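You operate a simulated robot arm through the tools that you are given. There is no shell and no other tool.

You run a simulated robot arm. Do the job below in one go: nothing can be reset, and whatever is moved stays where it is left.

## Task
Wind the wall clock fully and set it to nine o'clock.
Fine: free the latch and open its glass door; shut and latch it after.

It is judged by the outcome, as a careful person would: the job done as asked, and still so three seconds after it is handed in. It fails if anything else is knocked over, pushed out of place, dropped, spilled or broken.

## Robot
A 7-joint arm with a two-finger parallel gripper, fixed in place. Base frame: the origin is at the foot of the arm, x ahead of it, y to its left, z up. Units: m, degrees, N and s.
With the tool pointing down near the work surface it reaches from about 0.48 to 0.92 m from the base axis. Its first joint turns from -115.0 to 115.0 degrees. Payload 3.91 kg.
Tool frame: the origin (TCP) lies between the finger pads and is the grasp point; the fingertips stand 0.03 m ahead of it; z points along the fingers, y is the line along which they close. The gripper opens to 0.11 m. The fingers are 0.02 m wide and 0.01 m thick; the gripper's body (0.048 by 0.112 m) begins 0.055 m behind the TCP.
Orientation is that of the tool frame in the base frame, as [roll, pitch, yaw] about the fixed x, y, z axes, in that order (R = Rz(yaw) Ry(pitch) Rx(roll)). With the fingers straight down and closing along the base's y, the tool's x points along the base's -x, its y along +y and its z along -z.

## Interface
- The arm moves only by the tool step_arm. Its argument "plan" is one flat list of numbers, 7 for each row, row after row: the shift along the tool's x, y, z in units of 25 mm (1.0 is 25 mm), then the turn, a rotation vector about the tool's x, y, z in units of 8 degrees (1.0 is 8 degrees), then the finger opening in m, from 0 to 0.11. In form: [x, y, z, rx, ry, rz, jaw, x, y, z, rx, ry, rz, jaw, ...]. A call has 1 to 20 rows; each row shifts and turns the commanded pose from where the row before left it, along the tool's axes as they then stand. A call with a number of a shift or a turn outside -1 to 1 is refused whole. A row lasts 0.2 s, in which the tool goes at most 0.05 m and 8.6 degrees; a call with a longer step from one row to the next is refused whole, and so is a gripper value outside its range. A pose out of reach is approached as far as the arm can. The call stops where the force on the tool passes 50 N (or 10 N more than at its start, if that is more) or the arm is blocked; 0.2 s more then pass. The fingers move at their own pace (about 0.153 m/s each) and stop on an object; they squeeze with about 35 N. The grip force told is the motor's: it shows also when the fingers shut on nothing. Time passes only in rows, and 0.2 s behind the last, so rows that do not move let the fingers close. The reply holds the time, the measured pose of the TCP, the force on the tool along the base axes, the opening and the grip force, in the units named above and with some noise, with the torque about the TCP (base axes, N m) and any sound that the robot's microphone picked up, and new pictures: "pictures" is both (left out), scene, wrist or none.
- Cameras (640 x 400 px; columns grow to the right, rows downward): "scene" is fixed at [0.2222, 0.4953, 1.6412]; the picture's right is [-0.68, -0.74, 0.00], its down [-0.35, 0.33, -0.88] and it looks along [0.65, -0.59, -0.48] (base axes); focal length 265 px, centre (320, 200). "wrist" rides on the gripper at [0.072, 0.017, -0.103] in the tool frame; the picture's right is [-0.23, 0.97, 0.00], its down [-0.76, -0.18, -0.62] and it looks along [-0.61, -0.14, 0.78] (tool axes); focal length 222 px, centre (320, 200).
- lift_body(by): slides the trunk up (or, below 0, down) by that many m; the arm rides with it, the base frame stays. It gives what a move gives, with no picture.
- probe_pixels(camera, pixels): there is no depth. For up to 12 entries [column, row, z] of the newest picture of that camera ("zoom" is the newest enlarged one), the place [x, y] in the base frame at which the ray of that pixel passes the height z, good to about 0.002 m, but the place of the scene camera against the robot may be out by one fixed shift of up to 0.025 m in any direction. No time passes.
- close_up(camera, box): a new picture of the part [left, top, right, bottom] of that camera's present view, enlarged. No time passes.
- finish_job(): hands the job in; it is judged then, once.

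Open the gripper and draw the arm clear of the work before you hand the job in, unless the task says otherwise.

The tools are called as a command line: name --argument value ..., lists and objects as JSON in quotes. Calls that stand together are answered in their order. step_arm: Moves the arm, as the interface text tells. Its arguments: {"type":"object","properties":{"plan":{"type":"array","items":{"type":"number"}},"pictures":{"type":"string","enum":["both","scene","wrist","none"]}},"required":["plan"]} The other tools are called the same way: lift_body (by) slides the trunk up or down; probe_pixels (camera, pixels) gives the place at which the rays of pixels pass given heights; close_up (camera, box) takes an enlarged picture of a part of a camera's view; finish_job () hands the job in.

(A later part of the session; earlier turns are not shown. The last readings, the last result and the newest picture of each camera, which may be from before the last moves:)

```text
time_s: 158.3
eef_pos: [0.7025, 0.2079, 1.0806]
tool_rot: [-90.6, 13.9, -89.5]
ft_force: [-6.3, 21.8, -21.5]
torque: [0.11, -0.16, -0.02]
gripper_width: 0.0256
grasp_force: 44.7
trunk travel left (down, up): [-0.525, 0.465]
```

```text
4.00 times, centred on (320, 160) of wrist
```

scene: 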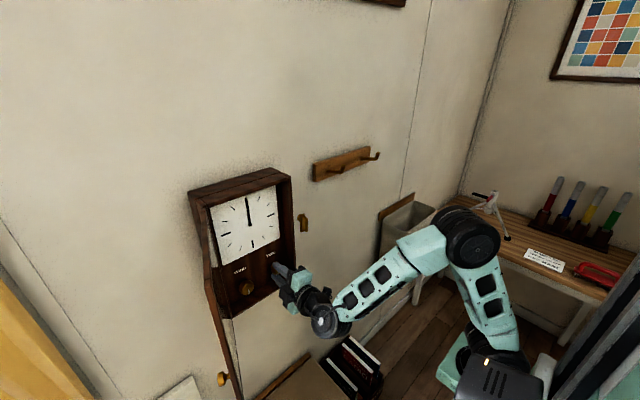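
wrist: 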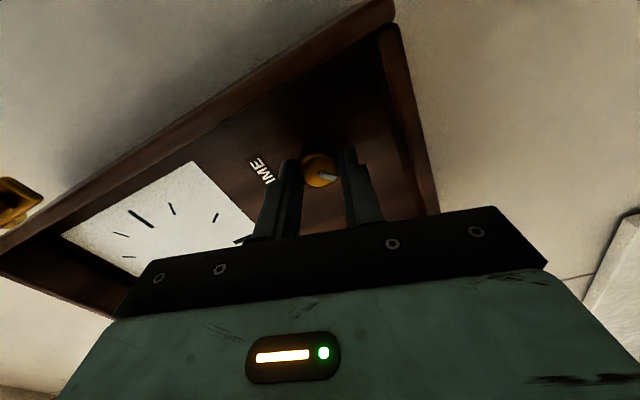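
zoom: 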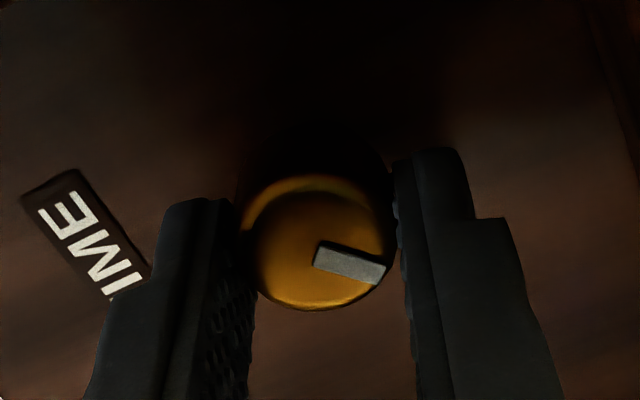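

The knob mark now sits about 45° past 6 o'clock. I release and check the hands frontally.

step_arm --plan '[0, 0, 0, 0, 0, 0, 0.044, 0, 0, 0, 0, 0, 0, 0.044, 0, 0, -0.8, 0, 0, 0, 0.044, 0, 0, -0.8, 0, 0, 0, 0.044, 0, 0, -0.8, 0, 0, 0, 0.044, 0, 0, -0.8, 0, 0, 1, 0.044, 0, 0, -0.5, 0, 0, 1, 0.044, 0, 0, 0, 0, 0, 1, 0.044, 0, 0, 0, 0, 0, 1, 0.044, 0, 0, 0, 0, 0, 1, 0.044, 0, 0, 0, 0, 0, 1, 0.044, 0, 0, 0, 0, 0, 1, 0.044, 0, 0, 0, 0, 0, 1, 0.02, 0, 0, 0, 0, 0, 1, 0.0, 0, 0, 0, 0, 0, 0.52, 0]' --pictures "none"

step_arm --plan '[-1, 0.4, 0, 0, 0, 0, 0, -1, 0.4, 0, 0, 0, 0, 0, -1, 0.4, 0, 0, 0, 0, 0, -1, 0, 0, 0, 0, 0, 0, -1, 0, 0, 0, 0, 0, 0, -1, 0, 0, 0, 0, 0, 0, -1, 0, 0, 0, 0, 0, 0, -1, 0, 0, 0, 0, 0, 0, 0, 0, 0, 0, 0, 0, 0]' --pictures "wrist"

close_up --camera "wrist" --box '[296, 50, 352, 150]'

```text
time_s: 161.5
eef_pos: [0.6113, 0.2069, 1.0845]
tool_rot: [116.7, 89.3, 117.0]
ft_force: [-0.4, -0.8, 0.0]
torque: [0.04, 0.02, 0.0]
gripper_width: 0.0
grasp_force: 34.9
trunk travel left (down, up): [-0.525, 0.465]
```

```text
time_s: 163.5
eef_pos: [0.6122, 0.2335, 1.2828]
tool_rot: [127.3, 89.5, 127.6]
ft_force: [0.8, 0.7, -0.7]
torque: [0.01, -0.03, 0.01]
gripper_width: 0.0001
grasp_force: 34.8
trunk travel left (down, up): [-0.525, 0.465]
```

wrist: 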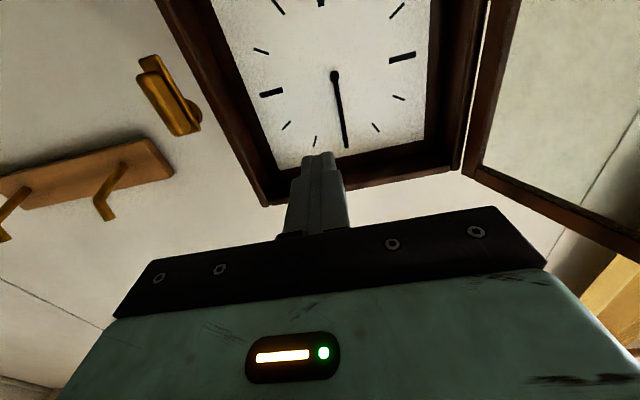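

```text
4.00 times, centred on (324, 100) of wrist
```

zoom: 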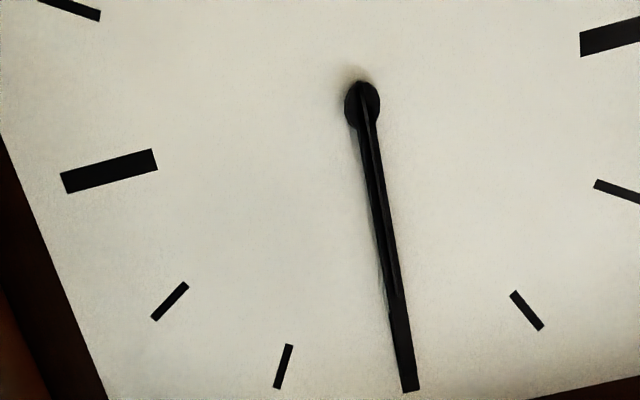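

close_up --camera "wrist" --box '[317, 64, 353, 88]'

close_up --camera "wrist" --box '[322, 108, 358, 132]'

close_up --camera "wrist" --box '[326, 130, 362, 154]'

```text
16.00 times, centred on (335, 76) of wrist
```

zoom: 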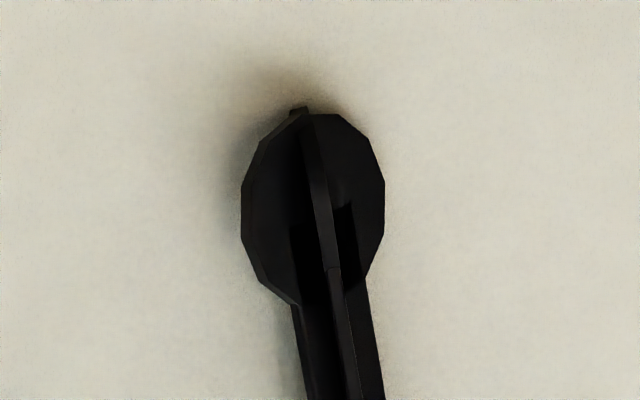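

```text
16.00 times, centred on (340, 120) of wrist
```

zoom: 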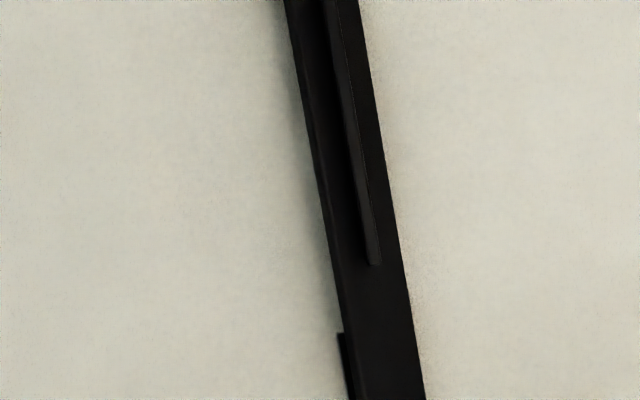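

```text
16.00 times, centred on (344, 142) of wrist
```

zoom: 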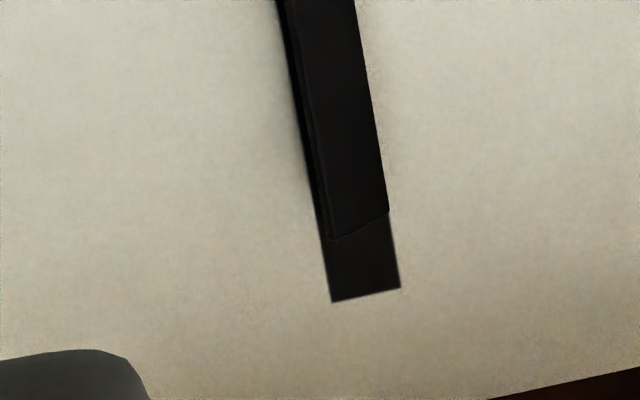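

The long hand leans about 21° short of flat, i.e. about 7° of knob too far back. I return to the knob to nudge it 7° clockwise.

step_arm --plan '[1, -0.4, 0, 0, 0, 0, 0.044, 1, -0.4, 0, 0, 0, 0, 0.044, 1, -0.32, 0, 0, 0, 0, 0.044, 1, 0, 0, 0, 0, 0, 0.044, 1, 0, 0, 0, 0, 0, 0.044, 1, 0, 0, 0, 0, 0, 0.044, 1, 0, 0, 0, 0, 0, 0.044, 1, 0, 0.4, 0, 0, 0, 0.044, 0, 0, 0.5, 0, 0, -1, 0.044, 0, 0, 0.5, 0, 0, -1, 0.044, 0, 0, 0, 0, 0, -1, 0.044, 0, 0, 0, 0, 0, -1, 0.044, 0, 0, 0, 0, 0, 0, 0.044]' --pictures "wrist"

close_up --camera "wrist" --box '[200, 80, 440, 230]'

```text
time_s: 166.3
eef_pos: [0.6445, 0.2092, 1.0836]
tool_rot: [-90.5, 58.4, -90.1]
ft_force: [-0.2, 0.1, 0.3]
torque: [-0.02, -0.05, -0.03]
gripper_width: 0.0437
grasp_force: 0.0
trunk travel left (down, up): [-0.525, 0.465]
```

wrist: 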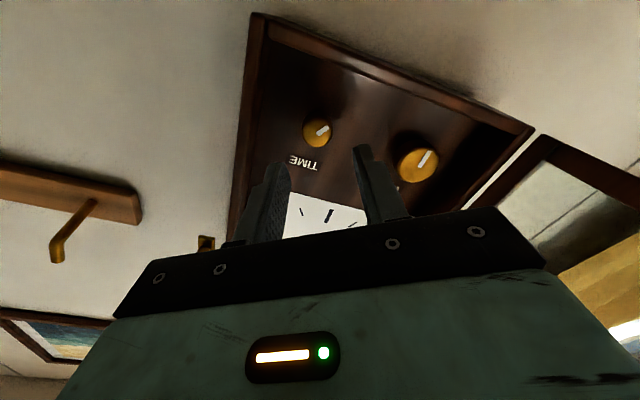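

```text
2.67 times, centred on (320, 155) of wrist
```

zoom: 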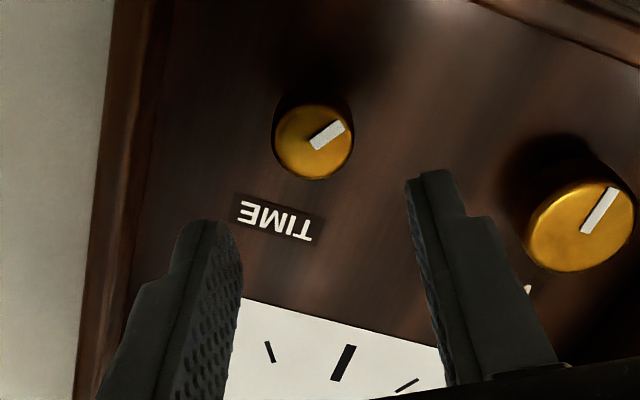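

The knob is nearly centred (offset under 2 mm). I correct, advance and close, and check the mark before turning.

step_arm --plan '[0.064, -0.04, 0.8, 0, 0, 0, 0.044, 0, 0, 0.8, 0, 0, 0, 0.044, 0, 0, 0.7, 0, 0, 0, 0.04, 0, 0, 0, 0, 0, 0, 0.03, 0, 0, 0, 0, 0, 0, 0.0, 0, 0, 0, 0, 0, 0, 0.0]' --pictures "wrist"

close_up --camera "wrist" --box '[240, 110, 400, 210]'

close_up --camera "scene" --box '[240, 206, 262, 222]'

```text
time_s: 167.7
eef_pos: [0.7029, 0.2068, 1.0831]
tool_rot: [-90.5, 58.4, -90.2]
ft_force: [1.1, 0.7, 2.3]
torque: [0.01, -0.09, -0.36]
gripper_width: 0.0253
grasp_force: 45.1
trunk travel left (down, up): [-0.525, 0.465]
```

wrist: 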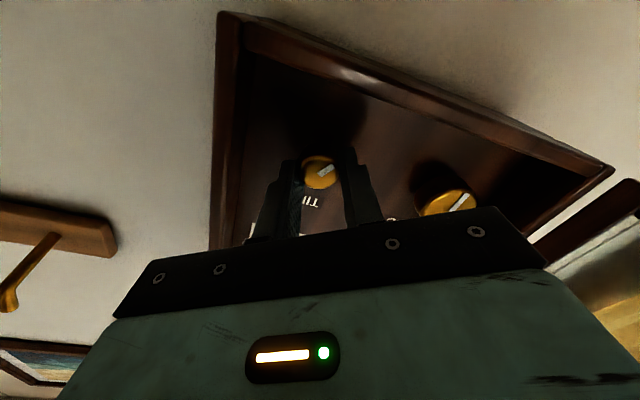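

```text
4.00 times, centred on (320, 160) of wrist
```

zoom: 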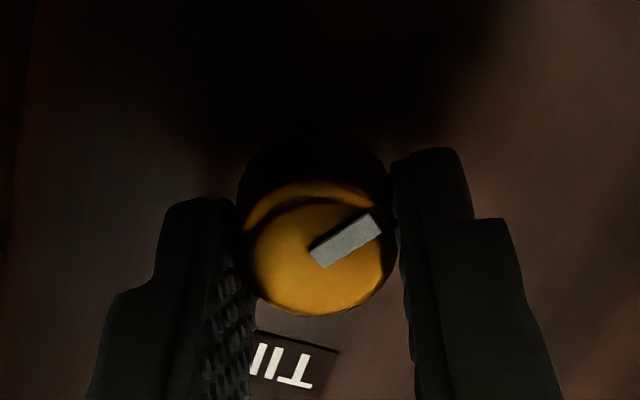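

```text
16.00 times, centred on (251, 214) of scene
```

zoom: 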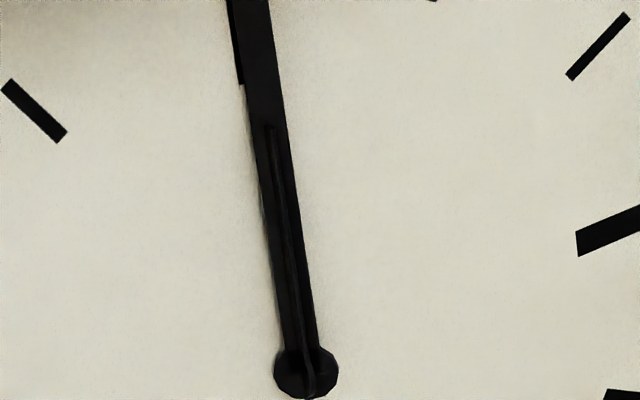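

Grip did not disturb the mark (about 38–40° past 6). I turn 7° clockwise and look.

step_arm --plan '[0, 0, 0, 0, 0, 0.44, 0, 0, 0, 0, 0, 0, 0.44, 0, 0, 0, 0, 0, 0, 0, 0]' --pictures "wrist"

close_up --camera "wrist" --box '[240, 110, 400, 210]'

close_up --camera "scene" --box '[240, 206, 262, 222]'

```text
time_s: 168.5
eef_pos: [0.7034, 0.2065, 1.0829]
tool_rot: [-90.6, 65.4, -90.2]
ft_force: [4.0, 1.0, 0.2]
torque: [0.02, -0.92, 0.06]
gripper_width: 0.0252
grasp_force: 44.8
trunk travel left (down, up): [-0.525, 0.465]
```

wrist: 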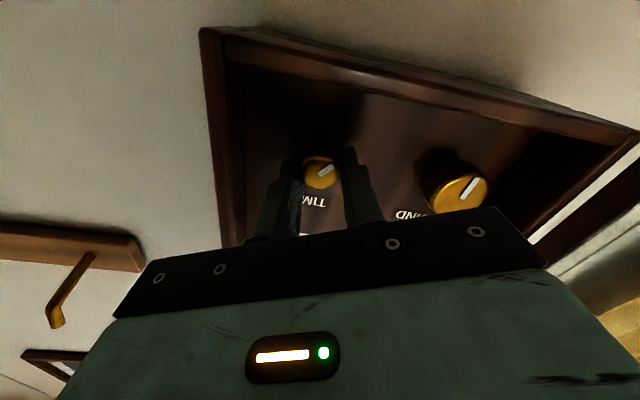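

```text
4.00 times, centred on (320, 160) of wrist
```

zoom: 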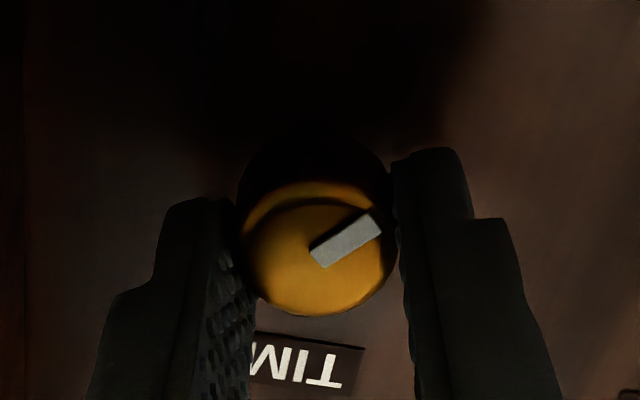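

```text
16.00 times, centred on (251, 214) of scene
```

zoom: 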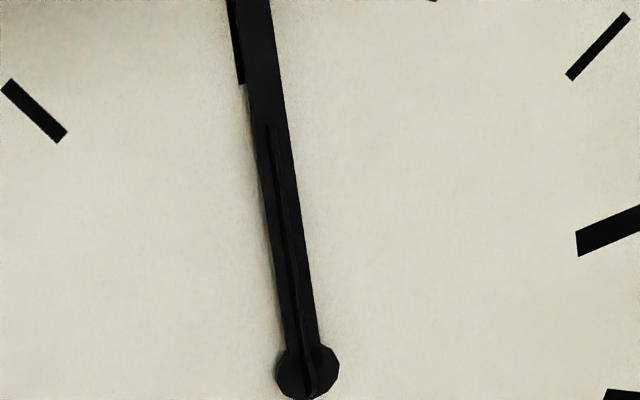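

I release gently and verify from the front again.

step_arm --plan '[0, 0, 0, 0, 0, 0, 0.03, 0, 0, 0, 0, 0, 0, 0.044, 0, 0, -0.8, 0, 0, 0, 0.044, 0, 0, -0.8, 0, 0, 0, 0.044, 0, 0, -0.8, 0, 0, 1, 0.044, 0, 0, -0.8, 0, 0, 1, 0.044, 0, 0, -0.5, 0, 0, 1, 0.02, -1, 0.4, 0, 0, 0, 0, 0, -1, 0.4, 0, 0, 0, 0, 0, -1, 0.4, 0, 0, 0, 0, 0, -1, 0.1, 0, 0, 0, 0, 0, -1, 0, 0, 0, 0, 0, 0, -1, 0, 0, 0, 0, 0, 0, -1, 0, 0, 0, 0, 0, 0, -1, 0, 0, 0, 0, 0, 0, 0, 0, 0, 0, 0, 0, 0]' --pictures "wrist"

close_up --camera "wrist" --box '[296, 50, 352, 150]'

```text
time_s: 171.9
eef_pos: [0.6127, 0.244, 1.2837]
tool_rot: [-117.7, 89.3, -117.4]
ft_force: [0.5, -0.7, 0.3]
torque: [0.02, -0.02, 0.02]
gripper_width: 0.0001
grasp_force: 34.6
trunk travel left (down, up): [-0.525, 0.465]
```

wrist: 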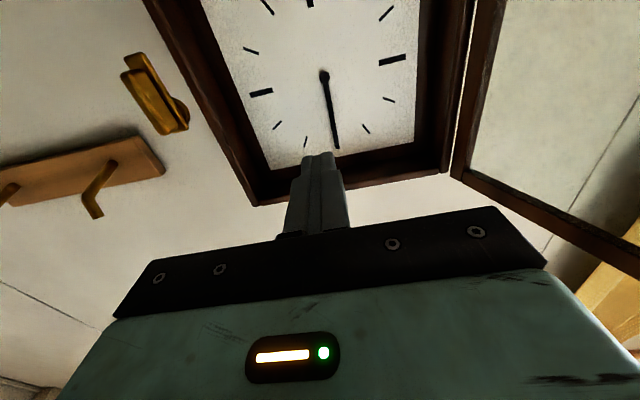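

```text
4.00 times, centred on (324, 100) of wrist
```

zoom: 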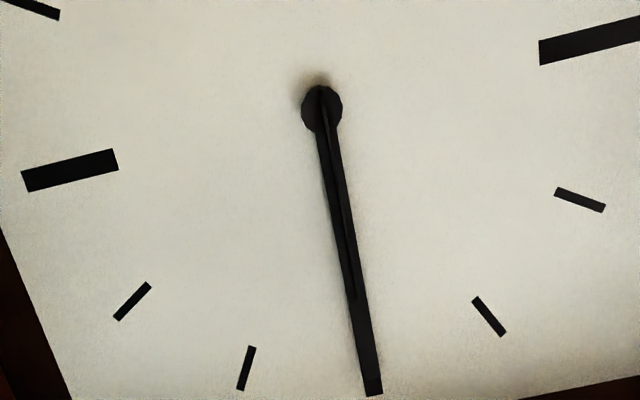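

close_up --camera "wrist" --box '[305, 64, 341, 88]'

close_up --camera "wrist" --box '[312, 108, 348, 132]'

close_up --camera "wrist" --box '[316, 130, 352, 154]'

```text
16.00 times, centred on (323, 76) of wrist
```

zoom: 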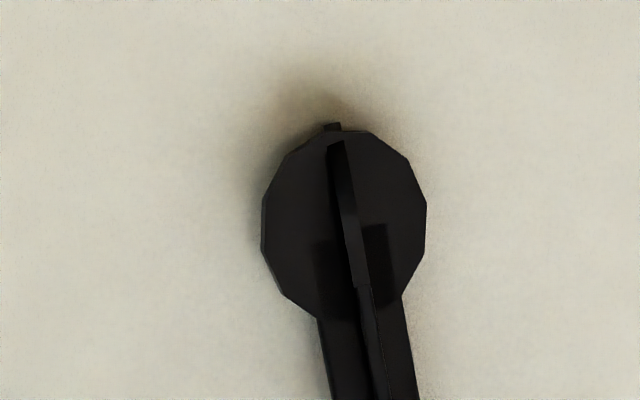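

```text
16.00 times, centred on (330, 120) of wrist
```

zoom: 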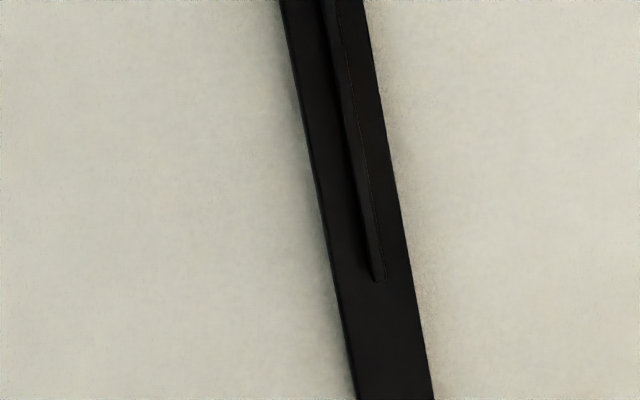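

```text
16.00 times, centred on (334, 142) of wrist
```

zoom: 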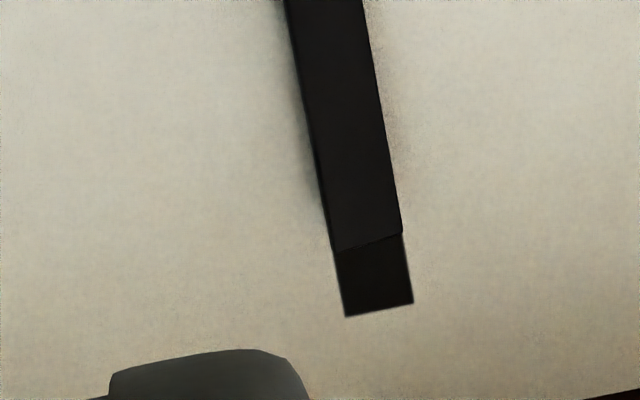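

The long hand's disc is now square to the front and the short one stands exactly perpendicular, i.e. on the hour, nine. Before closing the door I locate its free edge: in the scene its top corner is near (207,281) and its pull knob near (222,380).

probe_pixels --camera "scene" --pixels '[[207, 281, 1.37], [207, 281, 1.34], [222, 380, 1.12], [206, 207, 1.37]]'

close_up --camera "scene" --box '[150, 160, 310, 400]'

```text
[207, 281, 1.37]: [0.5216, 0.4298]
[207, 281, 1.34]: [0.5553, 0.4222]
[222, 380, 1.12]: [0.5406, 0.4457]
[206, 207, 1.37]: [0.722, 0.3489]
```

```text
1.67 times, centred on (230, 280) of scene
```

zoom: 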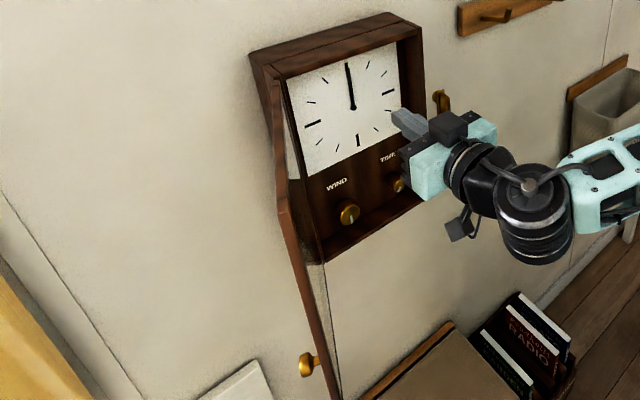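

With the earlier camera offset, the hinge is at about (0.70, 0.37) and the free edge near (0.50, 0.45), door about 112° open. I will straddle the free edge loosely with the open fingers (above the pull knob's height) and swing it shut. First I move round in front of the edge.

step_arm --plan '[0, 0.5, -0.95, 0, 0, 0, 0.0, 0, 0.5, -0.95, 0, 0, 0, 0.0, 0, 0.5, -0.95, 0, 0, 0, 0.0, 0, 0.5, -0.95, 0, 0, 0, 0.03, 0, 0.5, -0.95, 0, 0, 0, 0.05, 0, 0.5, -0.95, 0, 0, 0, 0.07, 0, 0.85, -0.2, 0, 0, 0, 0.07, 0, 0.85, -0.2, 0, 0, 0, 0.07, 0, 0.85, -0.2, 0, 0, 0, 0.07, 0, 0.85, -0.2, 0, 0, 0, 0.07, 0, 0.85, -0.2, 0, 0, 0, 0.07, 0, 0.85, -0.2, 0, 0, 0, 0.07, 0, 0, 0, 0, 0, 0, 0.07]'

```text
time_s: 174.7
eef_pos: [0.4439, 0.4385, 1.2854]
tool_rot: [-128.8, 89.7, -129.0]
ft_force: [-0.4, 0.5, 1.1]
torque: [0.0, 0.01, 0.0]
gripper_width: 0.07
grasp_force: 0.2
trunk travel left (down, up): [-0.525, 0.465]
```

scene: 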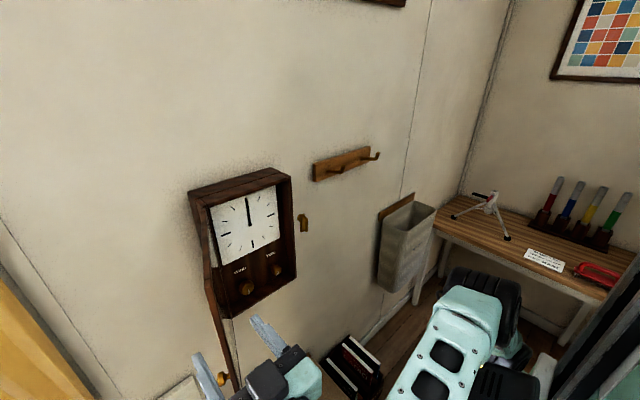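
wrist: 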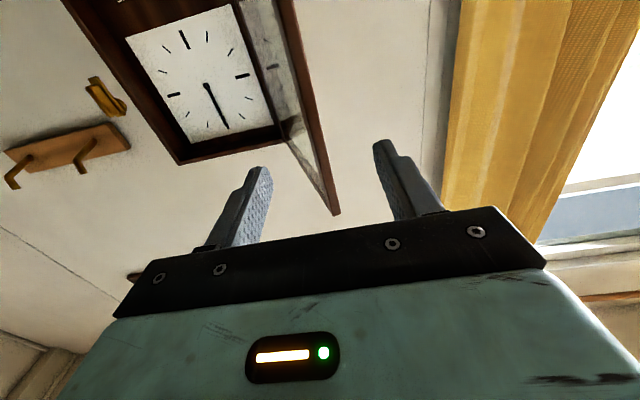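

The door's free edge runs between the two fingers in the wrist picture ((290,0) to (335,215)). I move forward 45 mm to straddle it.

step_arm --plan '[0, 0.1, 0.6, 0, 0, 0, 0.07, 0, 0.1, 0.6, 0, 0, 0, 0.07, 0, 0.1, 0.6, 0, 0, 0, 0.07, 0, 0, 0, 0, 0, 0, 0.07]'

close_up --camera "scene" --box '[150, 200, 310, 400]'

```text
time_s: 175.7
eef_pos: [0.4807, 0.4479, 1.2853]
tool_rot: [-132.7, 89.7, -132.3]
ft_force: [0.6, 0.3, 1.0]
torque: [0.0, 0.0, 0.03]
gripper_width: 0.07
grasp_force: 0.1
trunk travel left (down, up): [-0.525, 0.465]
```

scene: 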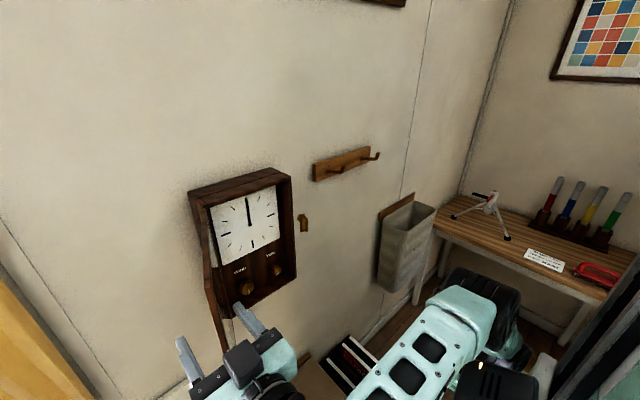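
wrist: 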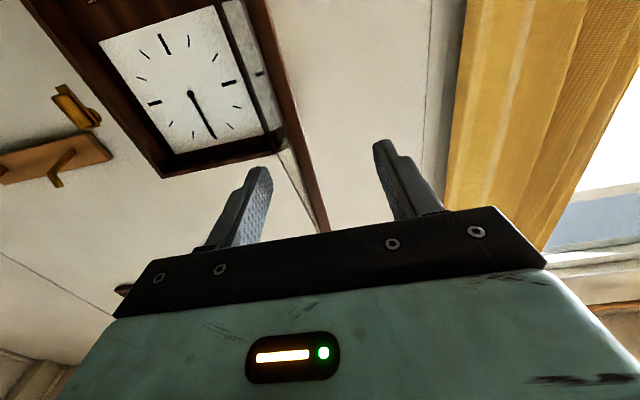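

```text
2.00 times, centred on (230, 300) of scene
```

zoom: 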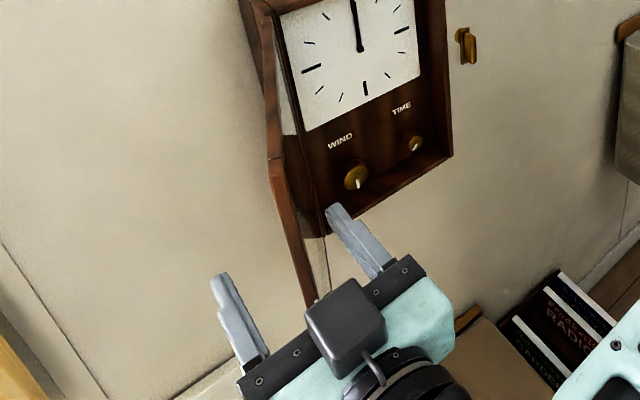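

The door edge lies between the fingers. I advance 15 mm more and sweep right so the left finger pushes the door's stile towards closing.

step_arm --plan '[0, 0, 0.6, 0, 0, 0, 0.07, 0, -0.46, 0, 0, 0, 0, 0.07, 0, -0.46, 0, 0, 0, 0, 0.07, 0, -0.4, -0.12, 0, 0, 0, 0.07, 0, -0.4, -0.12, 0, 0, 0, 0.07, 0, -0.4, -0.12, 0, 0, 0, 0.07]'

```text
time_s: 177.1
eef_pos: [0.4889, 0.3955, 1.281]
tool_rot: [-115.3, 89.4, -114.9]
ft_force: [-0.5, 1.0, -0.2]
torque: [-0.03, 0.01, -0.01]
gripper_width: 0.0701
grasp_force: 0.0
trunk travel left (down, up): [-0.525, 0.465]
```

scene: 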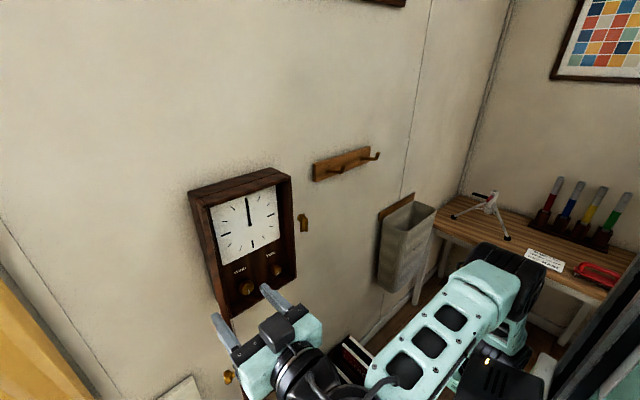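
wrist: 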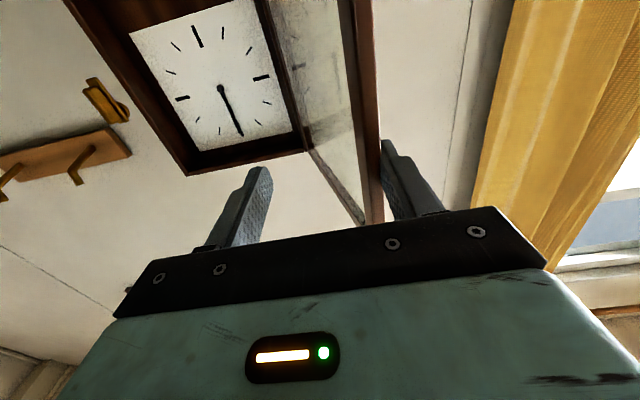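

The left finger is in contact and the door follows. I keep sweeping along the arc.

step_arm --plan '[0, -0.45, -0.06, 0, 0, 0, 0.07, 0, -0.45, -0.04, 0, 0, 0, 0.07, 0, -0.45, 0, 0, 0, 0, 0.07, 0, -0.45, 0, 0, 0, 0, 0.07, 0, -0.45, 0.04, 0, 0, 0, 0.07, 0, -0.45, 0.06, 0, 0, 0, 0.07, 0, -0.45, 0.1, 0, 0, 0, 0.07, 0, -0.45, 0.12, 0, 0, 0, 0.07]'

```text
time_s: 178.9
eef_pos: [0.4949, 0.3062, 1.2834]
tool_rot: [-116.7, 89.5, -116.4]
ft_force: [-0.2, 0.2, -0.8]
torque: [0.0, 0.0, -0.01]
gripper_width: 0.0702
grasp_force: 0.2
trunk travel left (down, up): [-0.525, 0.465]
```

scene: 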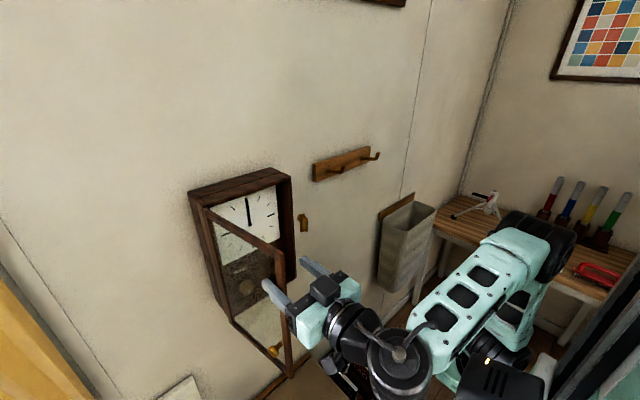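
wrist: 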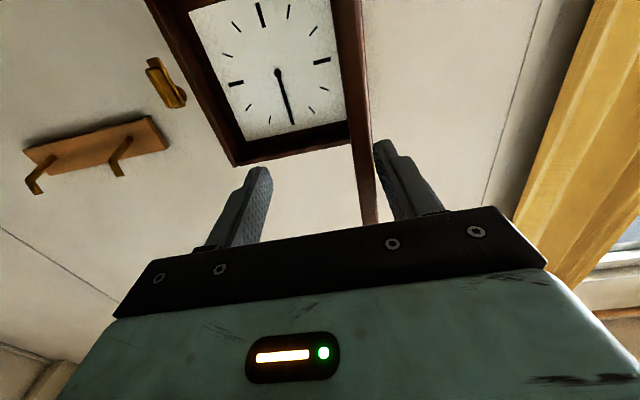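

Door about 78° now. I continue closing, turning the tool with the door about the hinge.

step_arm --plan '[0, -0.84, 0.31, -0.75, 0, 0, 0.07, 0, -0.84, 0.31, -0.75, 0, 0, 0.07, 0, -0.84, 0.31, -0.75, 0, 0, 0.07, 0, -0.84, 0.31, -0.75, 0, 0, 0.07]'

```text
time_s: 179.9
eef_pos: [0.5393, 0.2316, 1.2835]
tool_rot: [-143.2, 89.5, -118.9]
ft_force: [0.5, 0.2, -0.1]
torque: [-0.01, -0.03, 0.0]
gripper_width: 0.07
grasp_force: 0.0
trunk travel left (down, up): [-0.525, 0.465]
```

scene: 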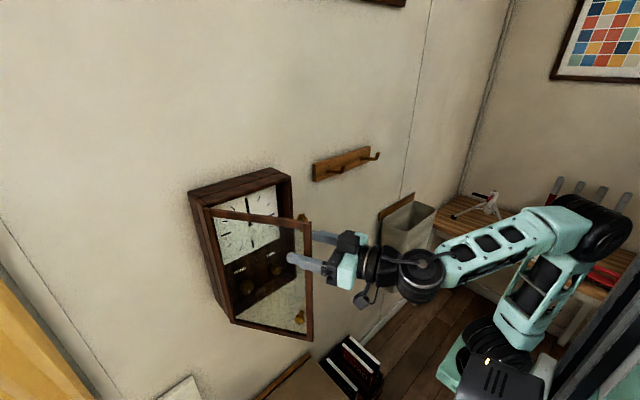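
wrist: 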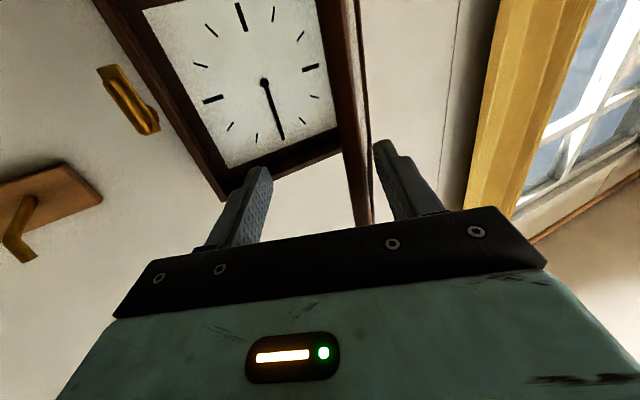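

Continuing another 24° along the same arc.

step_arm --plan '[0, -0.84, 0.31, -0.75, 0, 0, 0.07, 0, -0.84, 0.31, -0.75, 0, 0, 0.07, 0, -0.84, 0.31, -0.75, 0, 0, 0.06, 0, -0.84, 0.31, -0.75, 0, 0, 0.06]'

```text
time_s: 180.9
eef_pos: [0.6093, 0.2095, 1.294]
tool_rot: [-168.6, 88.9, -120.9]
ft_force: [-0.4, 0.3, 0.5]
torque: [-0.03, -0.02, -0.01]
gripper_width: 0.06
grasp_force: 0.1
out of reach, approached as far as the arm can: row 4
trunk travel left (down, up): [-0.525, 0.465]
```

scene: 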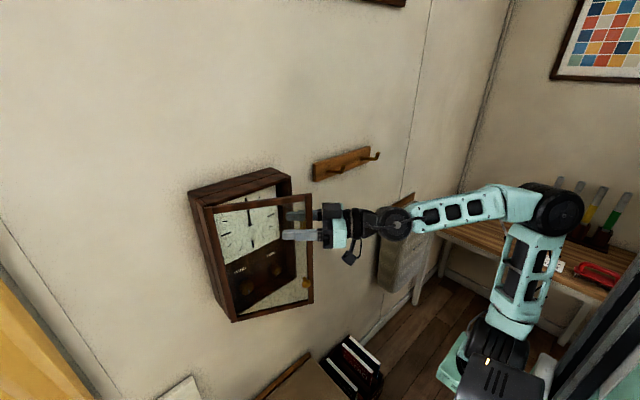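
wrist: 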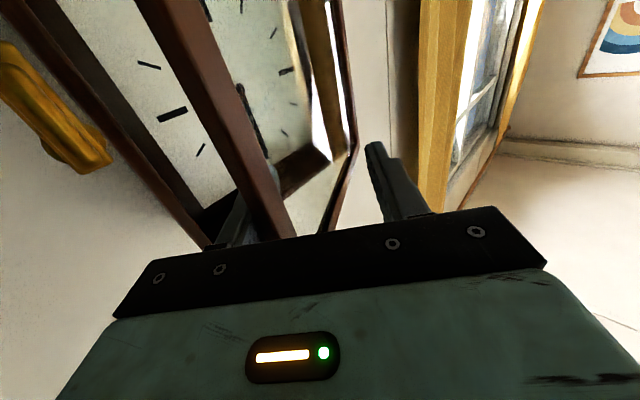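

The arm reached its limit at about 40° door opening, with the fingers still straddling the edge. I withdraw along the tool axis away from the door.

step_arm --plan '[0, 0, -0.8, 0, 0, 0, 0.06, 0, 0, -0.8, 0, 0, 0, 0.06]'

```text
time_s: 181.5
eef_pos: [0.5839, 0.208, 1.3057]
tool_rot: [-166.8, 89.3, -118.9]
ft_force: [0.0, -0.4, 0.3]
torque: [0.01, 0.0, -0.01]
gripper_width: 0.0599
grasp_force: 0.1
out of reach, approached as far as the arm can: row 1, 2
trunk travel left (down, up): [-0.525, 0.465]
```

scene: 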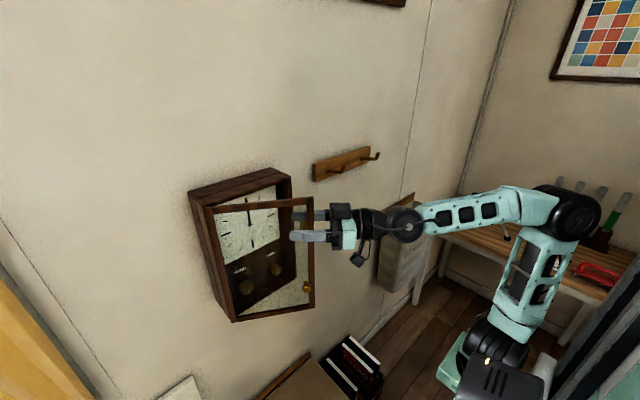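
wrist: 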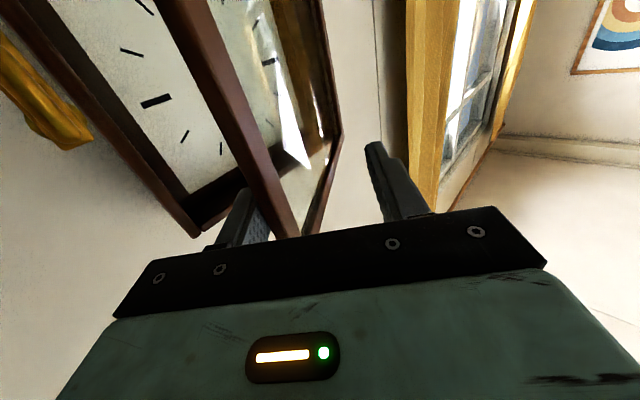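

The posture is at its limit with this yaw. I turn the tool back in small steps to regain freedom.

step_arm --plan '[0, 0, -0.3, 0.8, 0, 0, 0.07, 0, 0, -0.3, 0.8, 0, 0, 0.07]'

```text
time_s: 182.1
eef_pos: [0.5727, 0.1989, 1.3035]
tool_rot: [-150.5, 89.4, -115.1]
ft_force: [0.8, 0.6, -0.1]
torque: [0.0, -0.04, 0.05]
gripper_width: 0.0702
grasp_force: 0.1
trunk travel left (down, up): [-0.525, 0.465]
```

scene: 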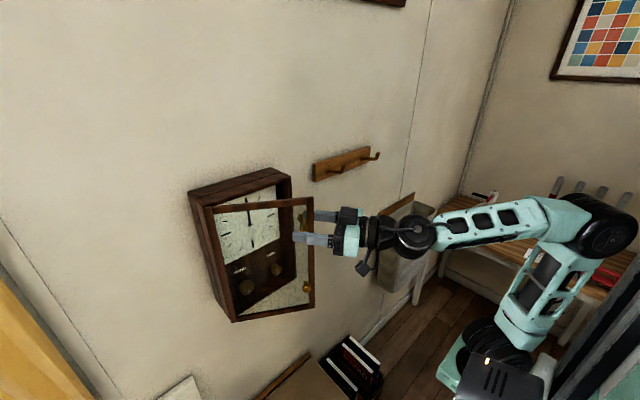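
wrist: 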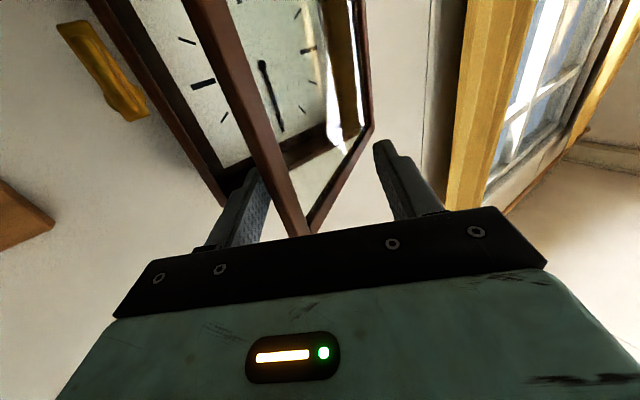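

Freed up. Now I retreat along the tool axis by 50 mm.

step_arm --plan '[0, 0, -0.7, 0.2, 0, 0, 0.07, 0, 0, -0.7, 0.2, 0, 0, 0.07, 0, 0, -0.7, 0.2, 0, 0, 0.07]'

```text
time_s: 182.9
eef_pos: [0.538, 0.199, 1.2652]
tool_rot: [-150.8, 89.4, -120.2]
ft_force: [0.3, -0.8, -0.4]
torque: [-0.02, -0.02, 0.03]
gripper_width: 0.0701
grasp_force: 0.1
out of reach, approached as far as the arm can: row 1, 2, 3
trunk travel left (down, up): [-0.525, 0.465]
```

scene: 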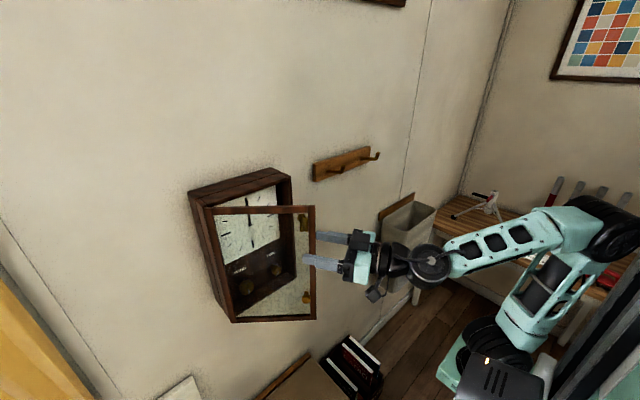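
wrist: 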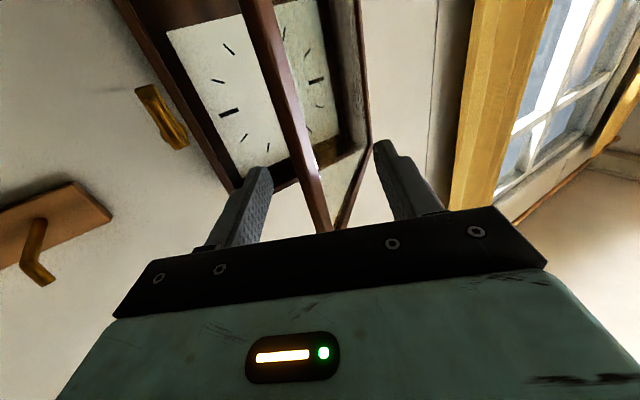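

Nearly clear. I keep retreating while squaring the tool to the wall.

step_arm --plan '[0, 0, -0.5, 0.8, 0, 0, 0.07, 0, 0, -0.5, 0.8, 0, 0, 0.07, 0, 0, -0.4, 0.8, 0, 0, 0.05, 0, 0, 0, 0.8, 0, 0, 0.02]'

```text
time_s: 183.9
eef_pos: [0.5078, 0.1842, 1.2656]
tool_rot: [-126.1, 89.2, -121.2]
ft_force: [-0.2, 0.2, -0.2]
torque: [0.0, -0.01, 0.02]
gripper_width: 0.0199
grasp_force: 0.1
trunk travel left (down, up): [-0.525, 0.465]
```

scene: 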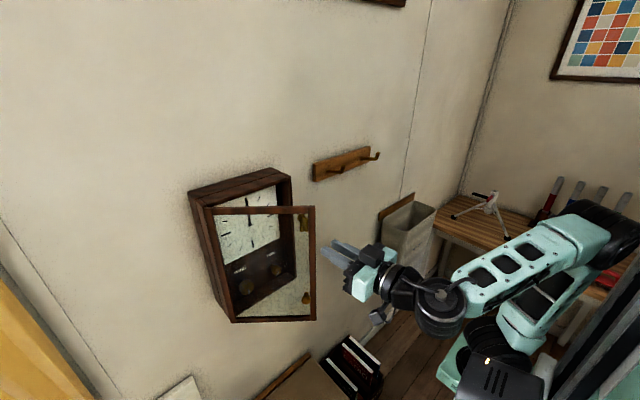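
wrist: 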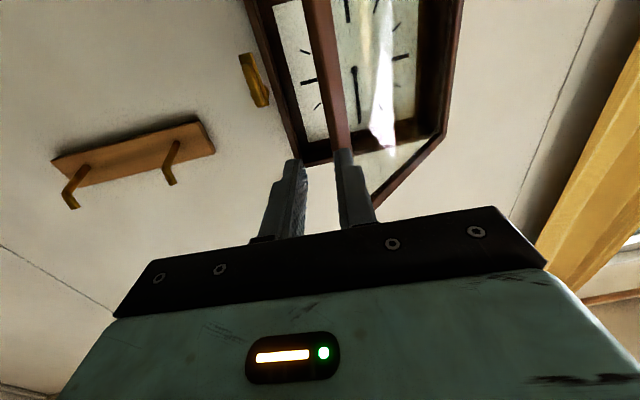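

The hand is free and the door rests about 43° open. I move down to the pull knob's level with the fingers closed, in front of the knob, to push it shut.

step_arm --plan '[0.8, 0.3, -0.3, 0.6, 0, 0, 0.0, 0.8, 0.4, -0.3, 0, 0, 0, 0, 0.8, 0.4, 0, 0, 0, 0, 0, 0.8, 0.4, 0, 0, 0, 0, 0, 0.8, 0.4, 0, 0, 0, 0, 0, 0.8, 0.3, 0, 0, 0, 0, 0, 0.8, 0, 0, 0, 0, 0, 0, 0.26, 0, 0, 0, 0, 0, 0, 0, 0, 0, 0, 0, 0, 0]'

close_up --camera "scene" --box '[180, 180, 372, 380]'

```text
time_s: 185.9
eef_pos: [0.4907, 0.2394, 1.1186]
tool_rot: [-116.0, 89.3, -115.8]
ft_force: [-0.8, 0.4, -0.3]
torque: [-0.03, -0.03, -0.02]
gripper_width: 0.0002
grasp_force: 35.1
trunk travel left (down, up): [-0.525, 0.465]
```

scene: 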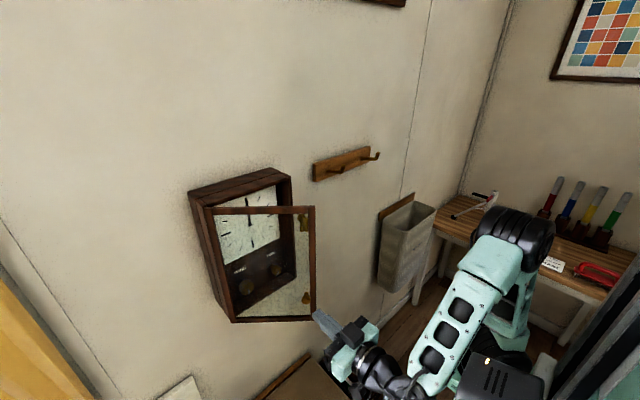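
wrist: 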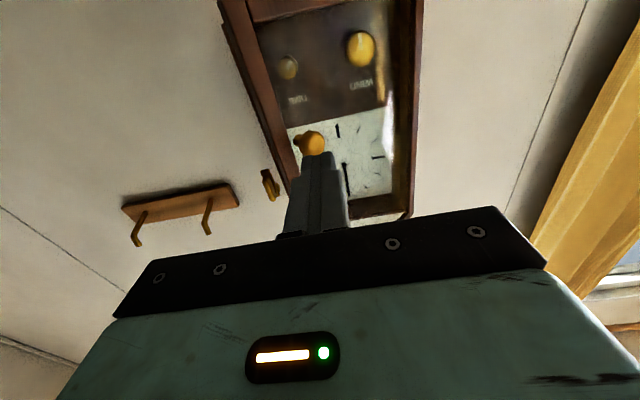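

```text
2.00 times, centred on (276, 280) of scene
```

zoom: 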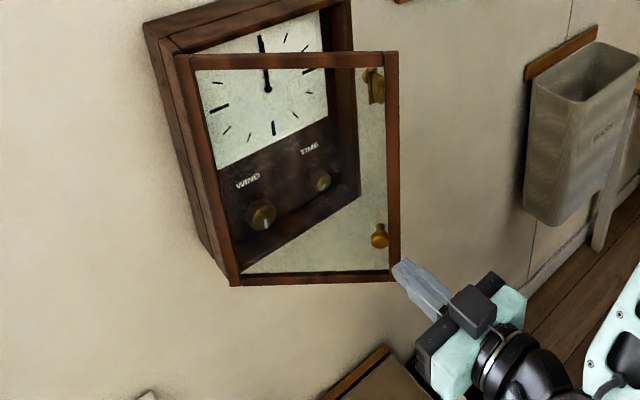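

The knob is at about (0.555, 0.233), just ahead of the closed fingertips. I push it along its arc towards closing.

step_arm --plan '[0, -0.21, 0.48, 0, 0, 0, 0, 0, -0.21, 0.48, 0, 0, 0, 0, 0, -0.31, 0.36, 0, 0, 0, 0, 0, -0.31, 0.36, 0, 0, 0, 0, 0, -0.31, 0.36, 0, 0, 0, 0, 0, -0.27, 0.42, 0, 0, 0, 0, 0, -0.27, 0.42, 0, 0, 0, 0]'

```text
time_s: 187.5
eef_pos: [0.5613, 0.1916, 1.118]
tool_rot: [-118.0, 89.4, -117.5]
ft_force: [-0.6, -0.6, 0.6]
torque: [0.01, -0.01, -0.01]
gripper_width: 0.0001
grasp_force: 34.7
trunk travel left (down, up): [-0.525, 0.465]
```

scene: 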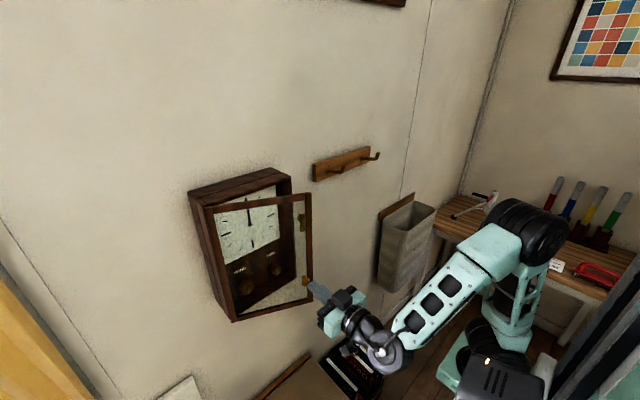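
wrist: 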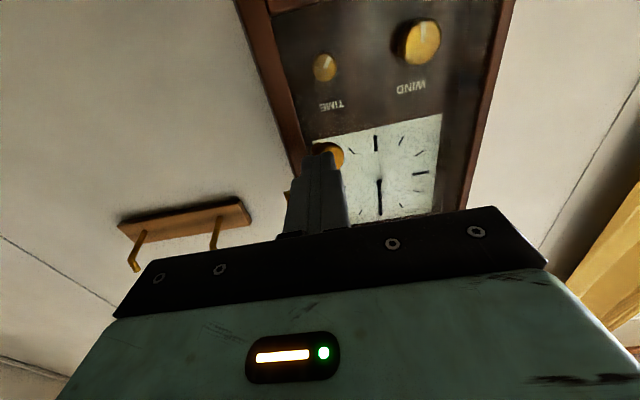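

The door follows (about 21°), with the knob slightly left of the fingertip. I adjust and continue.

step_arm --plan '[0, 0.12, 0.35, 0, 0, 0, 0, 0, -0.05, 0.42, 0, 0, 0, 0, 0, -0.16, 0.42, 0, 0, 0, 0, 0, -0.18, 0.42, 0, 0, 0, 0, 0, -0.18, 0.4, 0, 0, 0, 0]'

```text
time_s: 188.7
eef_pos: [0.6127, 0.18, 1.1173]
tool_rot: [-118.4, 89.4, -118.1]
ft_force: [0.8, -0.3, 0.0]
torque: [0.0, -0.01, 0.0]
gripper_width: 0.0
grasp_force: 35.8
trunk travel left (down, up): [-0.525, 0.465]
```

scene: 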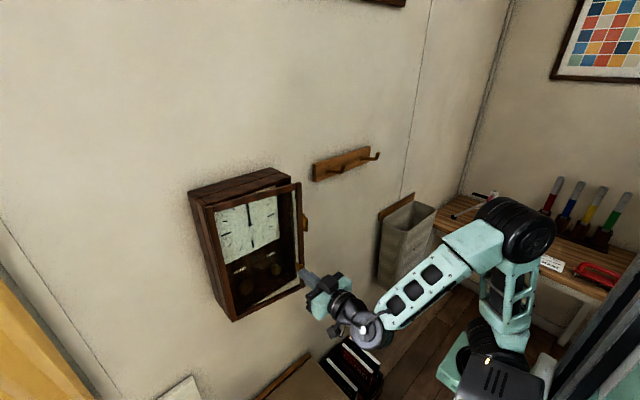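
wrist: 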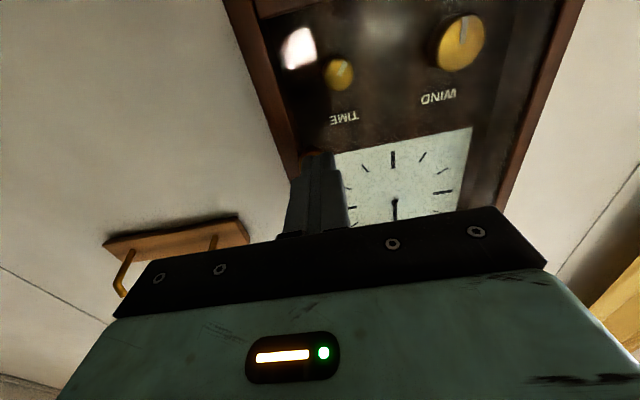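

About 6° left. I push the last 25 mm slowly until it seats.

step_arm --plan '[0, -0.12, 0.3, 0, 0, 0, 0, 0, -0.12, 0.3, 0, 0, 0, 0, 0, -0.08, 0.25, 0, 0, 0, 0, 0, -0.06, 0.2, 0, 0, 0, 0]'

close_up --camera "scene" --box '[180, 160, 340, 330]'

```text
time_s: 189.7
eef_pos: [0.6389, 0.1703, 1.1171]
tool_rot: [-117.1, 89.5, -116.9]
ft_force: [0.3, 0.1, 0.0]
torque: [-0.01, 0.02, -0.03]
gripper_width: 0.0
grasp_force: 35.5
trunk travel left (down, up): [-0.525, 0.465]
```

scene: 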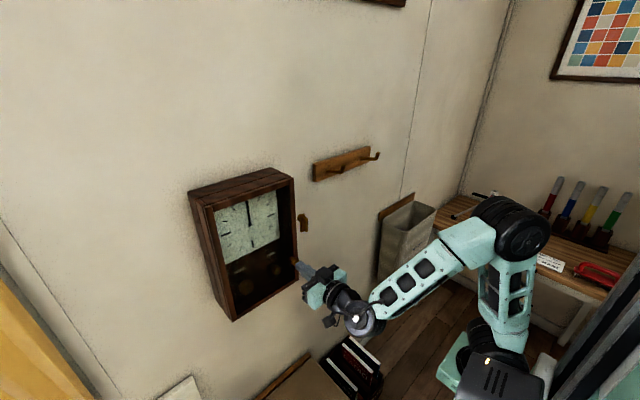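
wrist: 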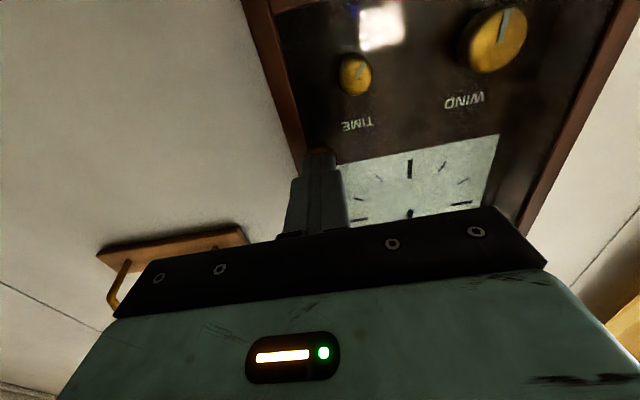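

```text
2.35 times, centred on (260, 245) of scene
```

zoom: 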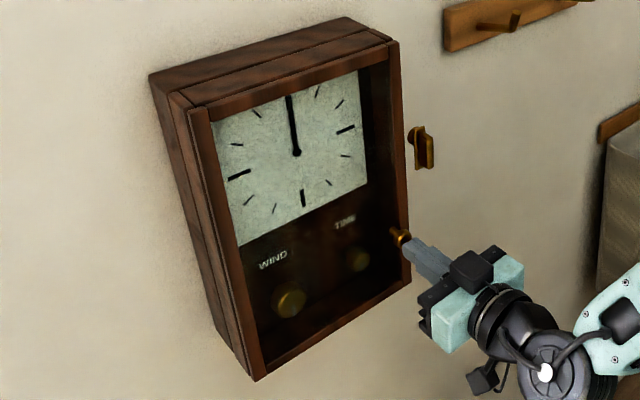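

The door looks closed. I press gently a few millimetres more to confirm it is fully seated.

step_arm --plan '[0, 0, 0.12, 0, 0, 0, 0, 0, 0, 0.12, 0, 0, 0, 0, 0, 0, 0.12, 0, 0, 0, 0]' --pictures "scene"

close_up --camera "scene" --box '[250, 180, 330, 290]'

```text
time_s: 190.5
eef_pos: [0.642, 0.1708, 1.118]
tool_rot: [-124.7, 89.3, -124.3]
ft_force: [-46.6, -14.0, -9.3]
torque: [0.37, 0.18, -0.41]
gripper_width: 0.0
grasp_force: 34.9
trunk travel left (down, up): [-0.525, 0.465]
```

scene: 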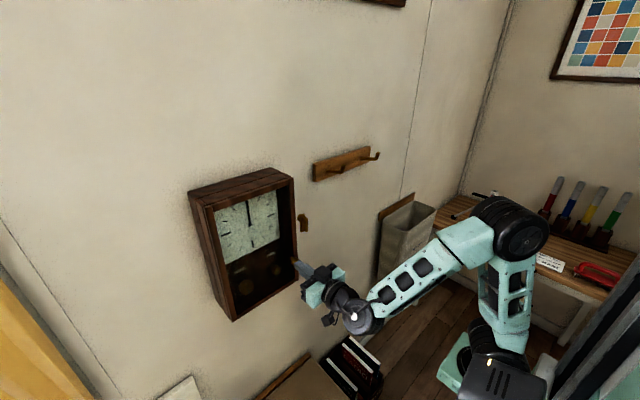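

```text
3.64 times, centred on (290, 235) of scene
```

zoom: 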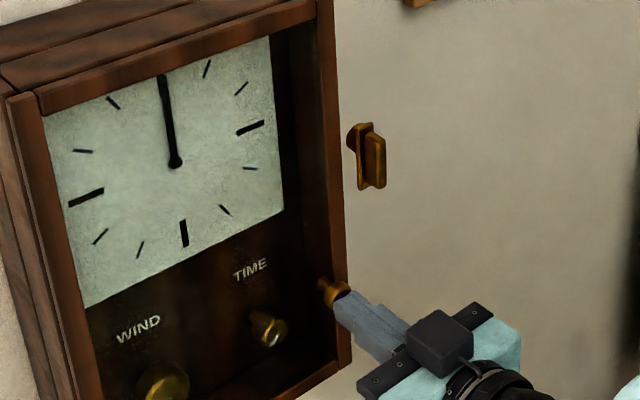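

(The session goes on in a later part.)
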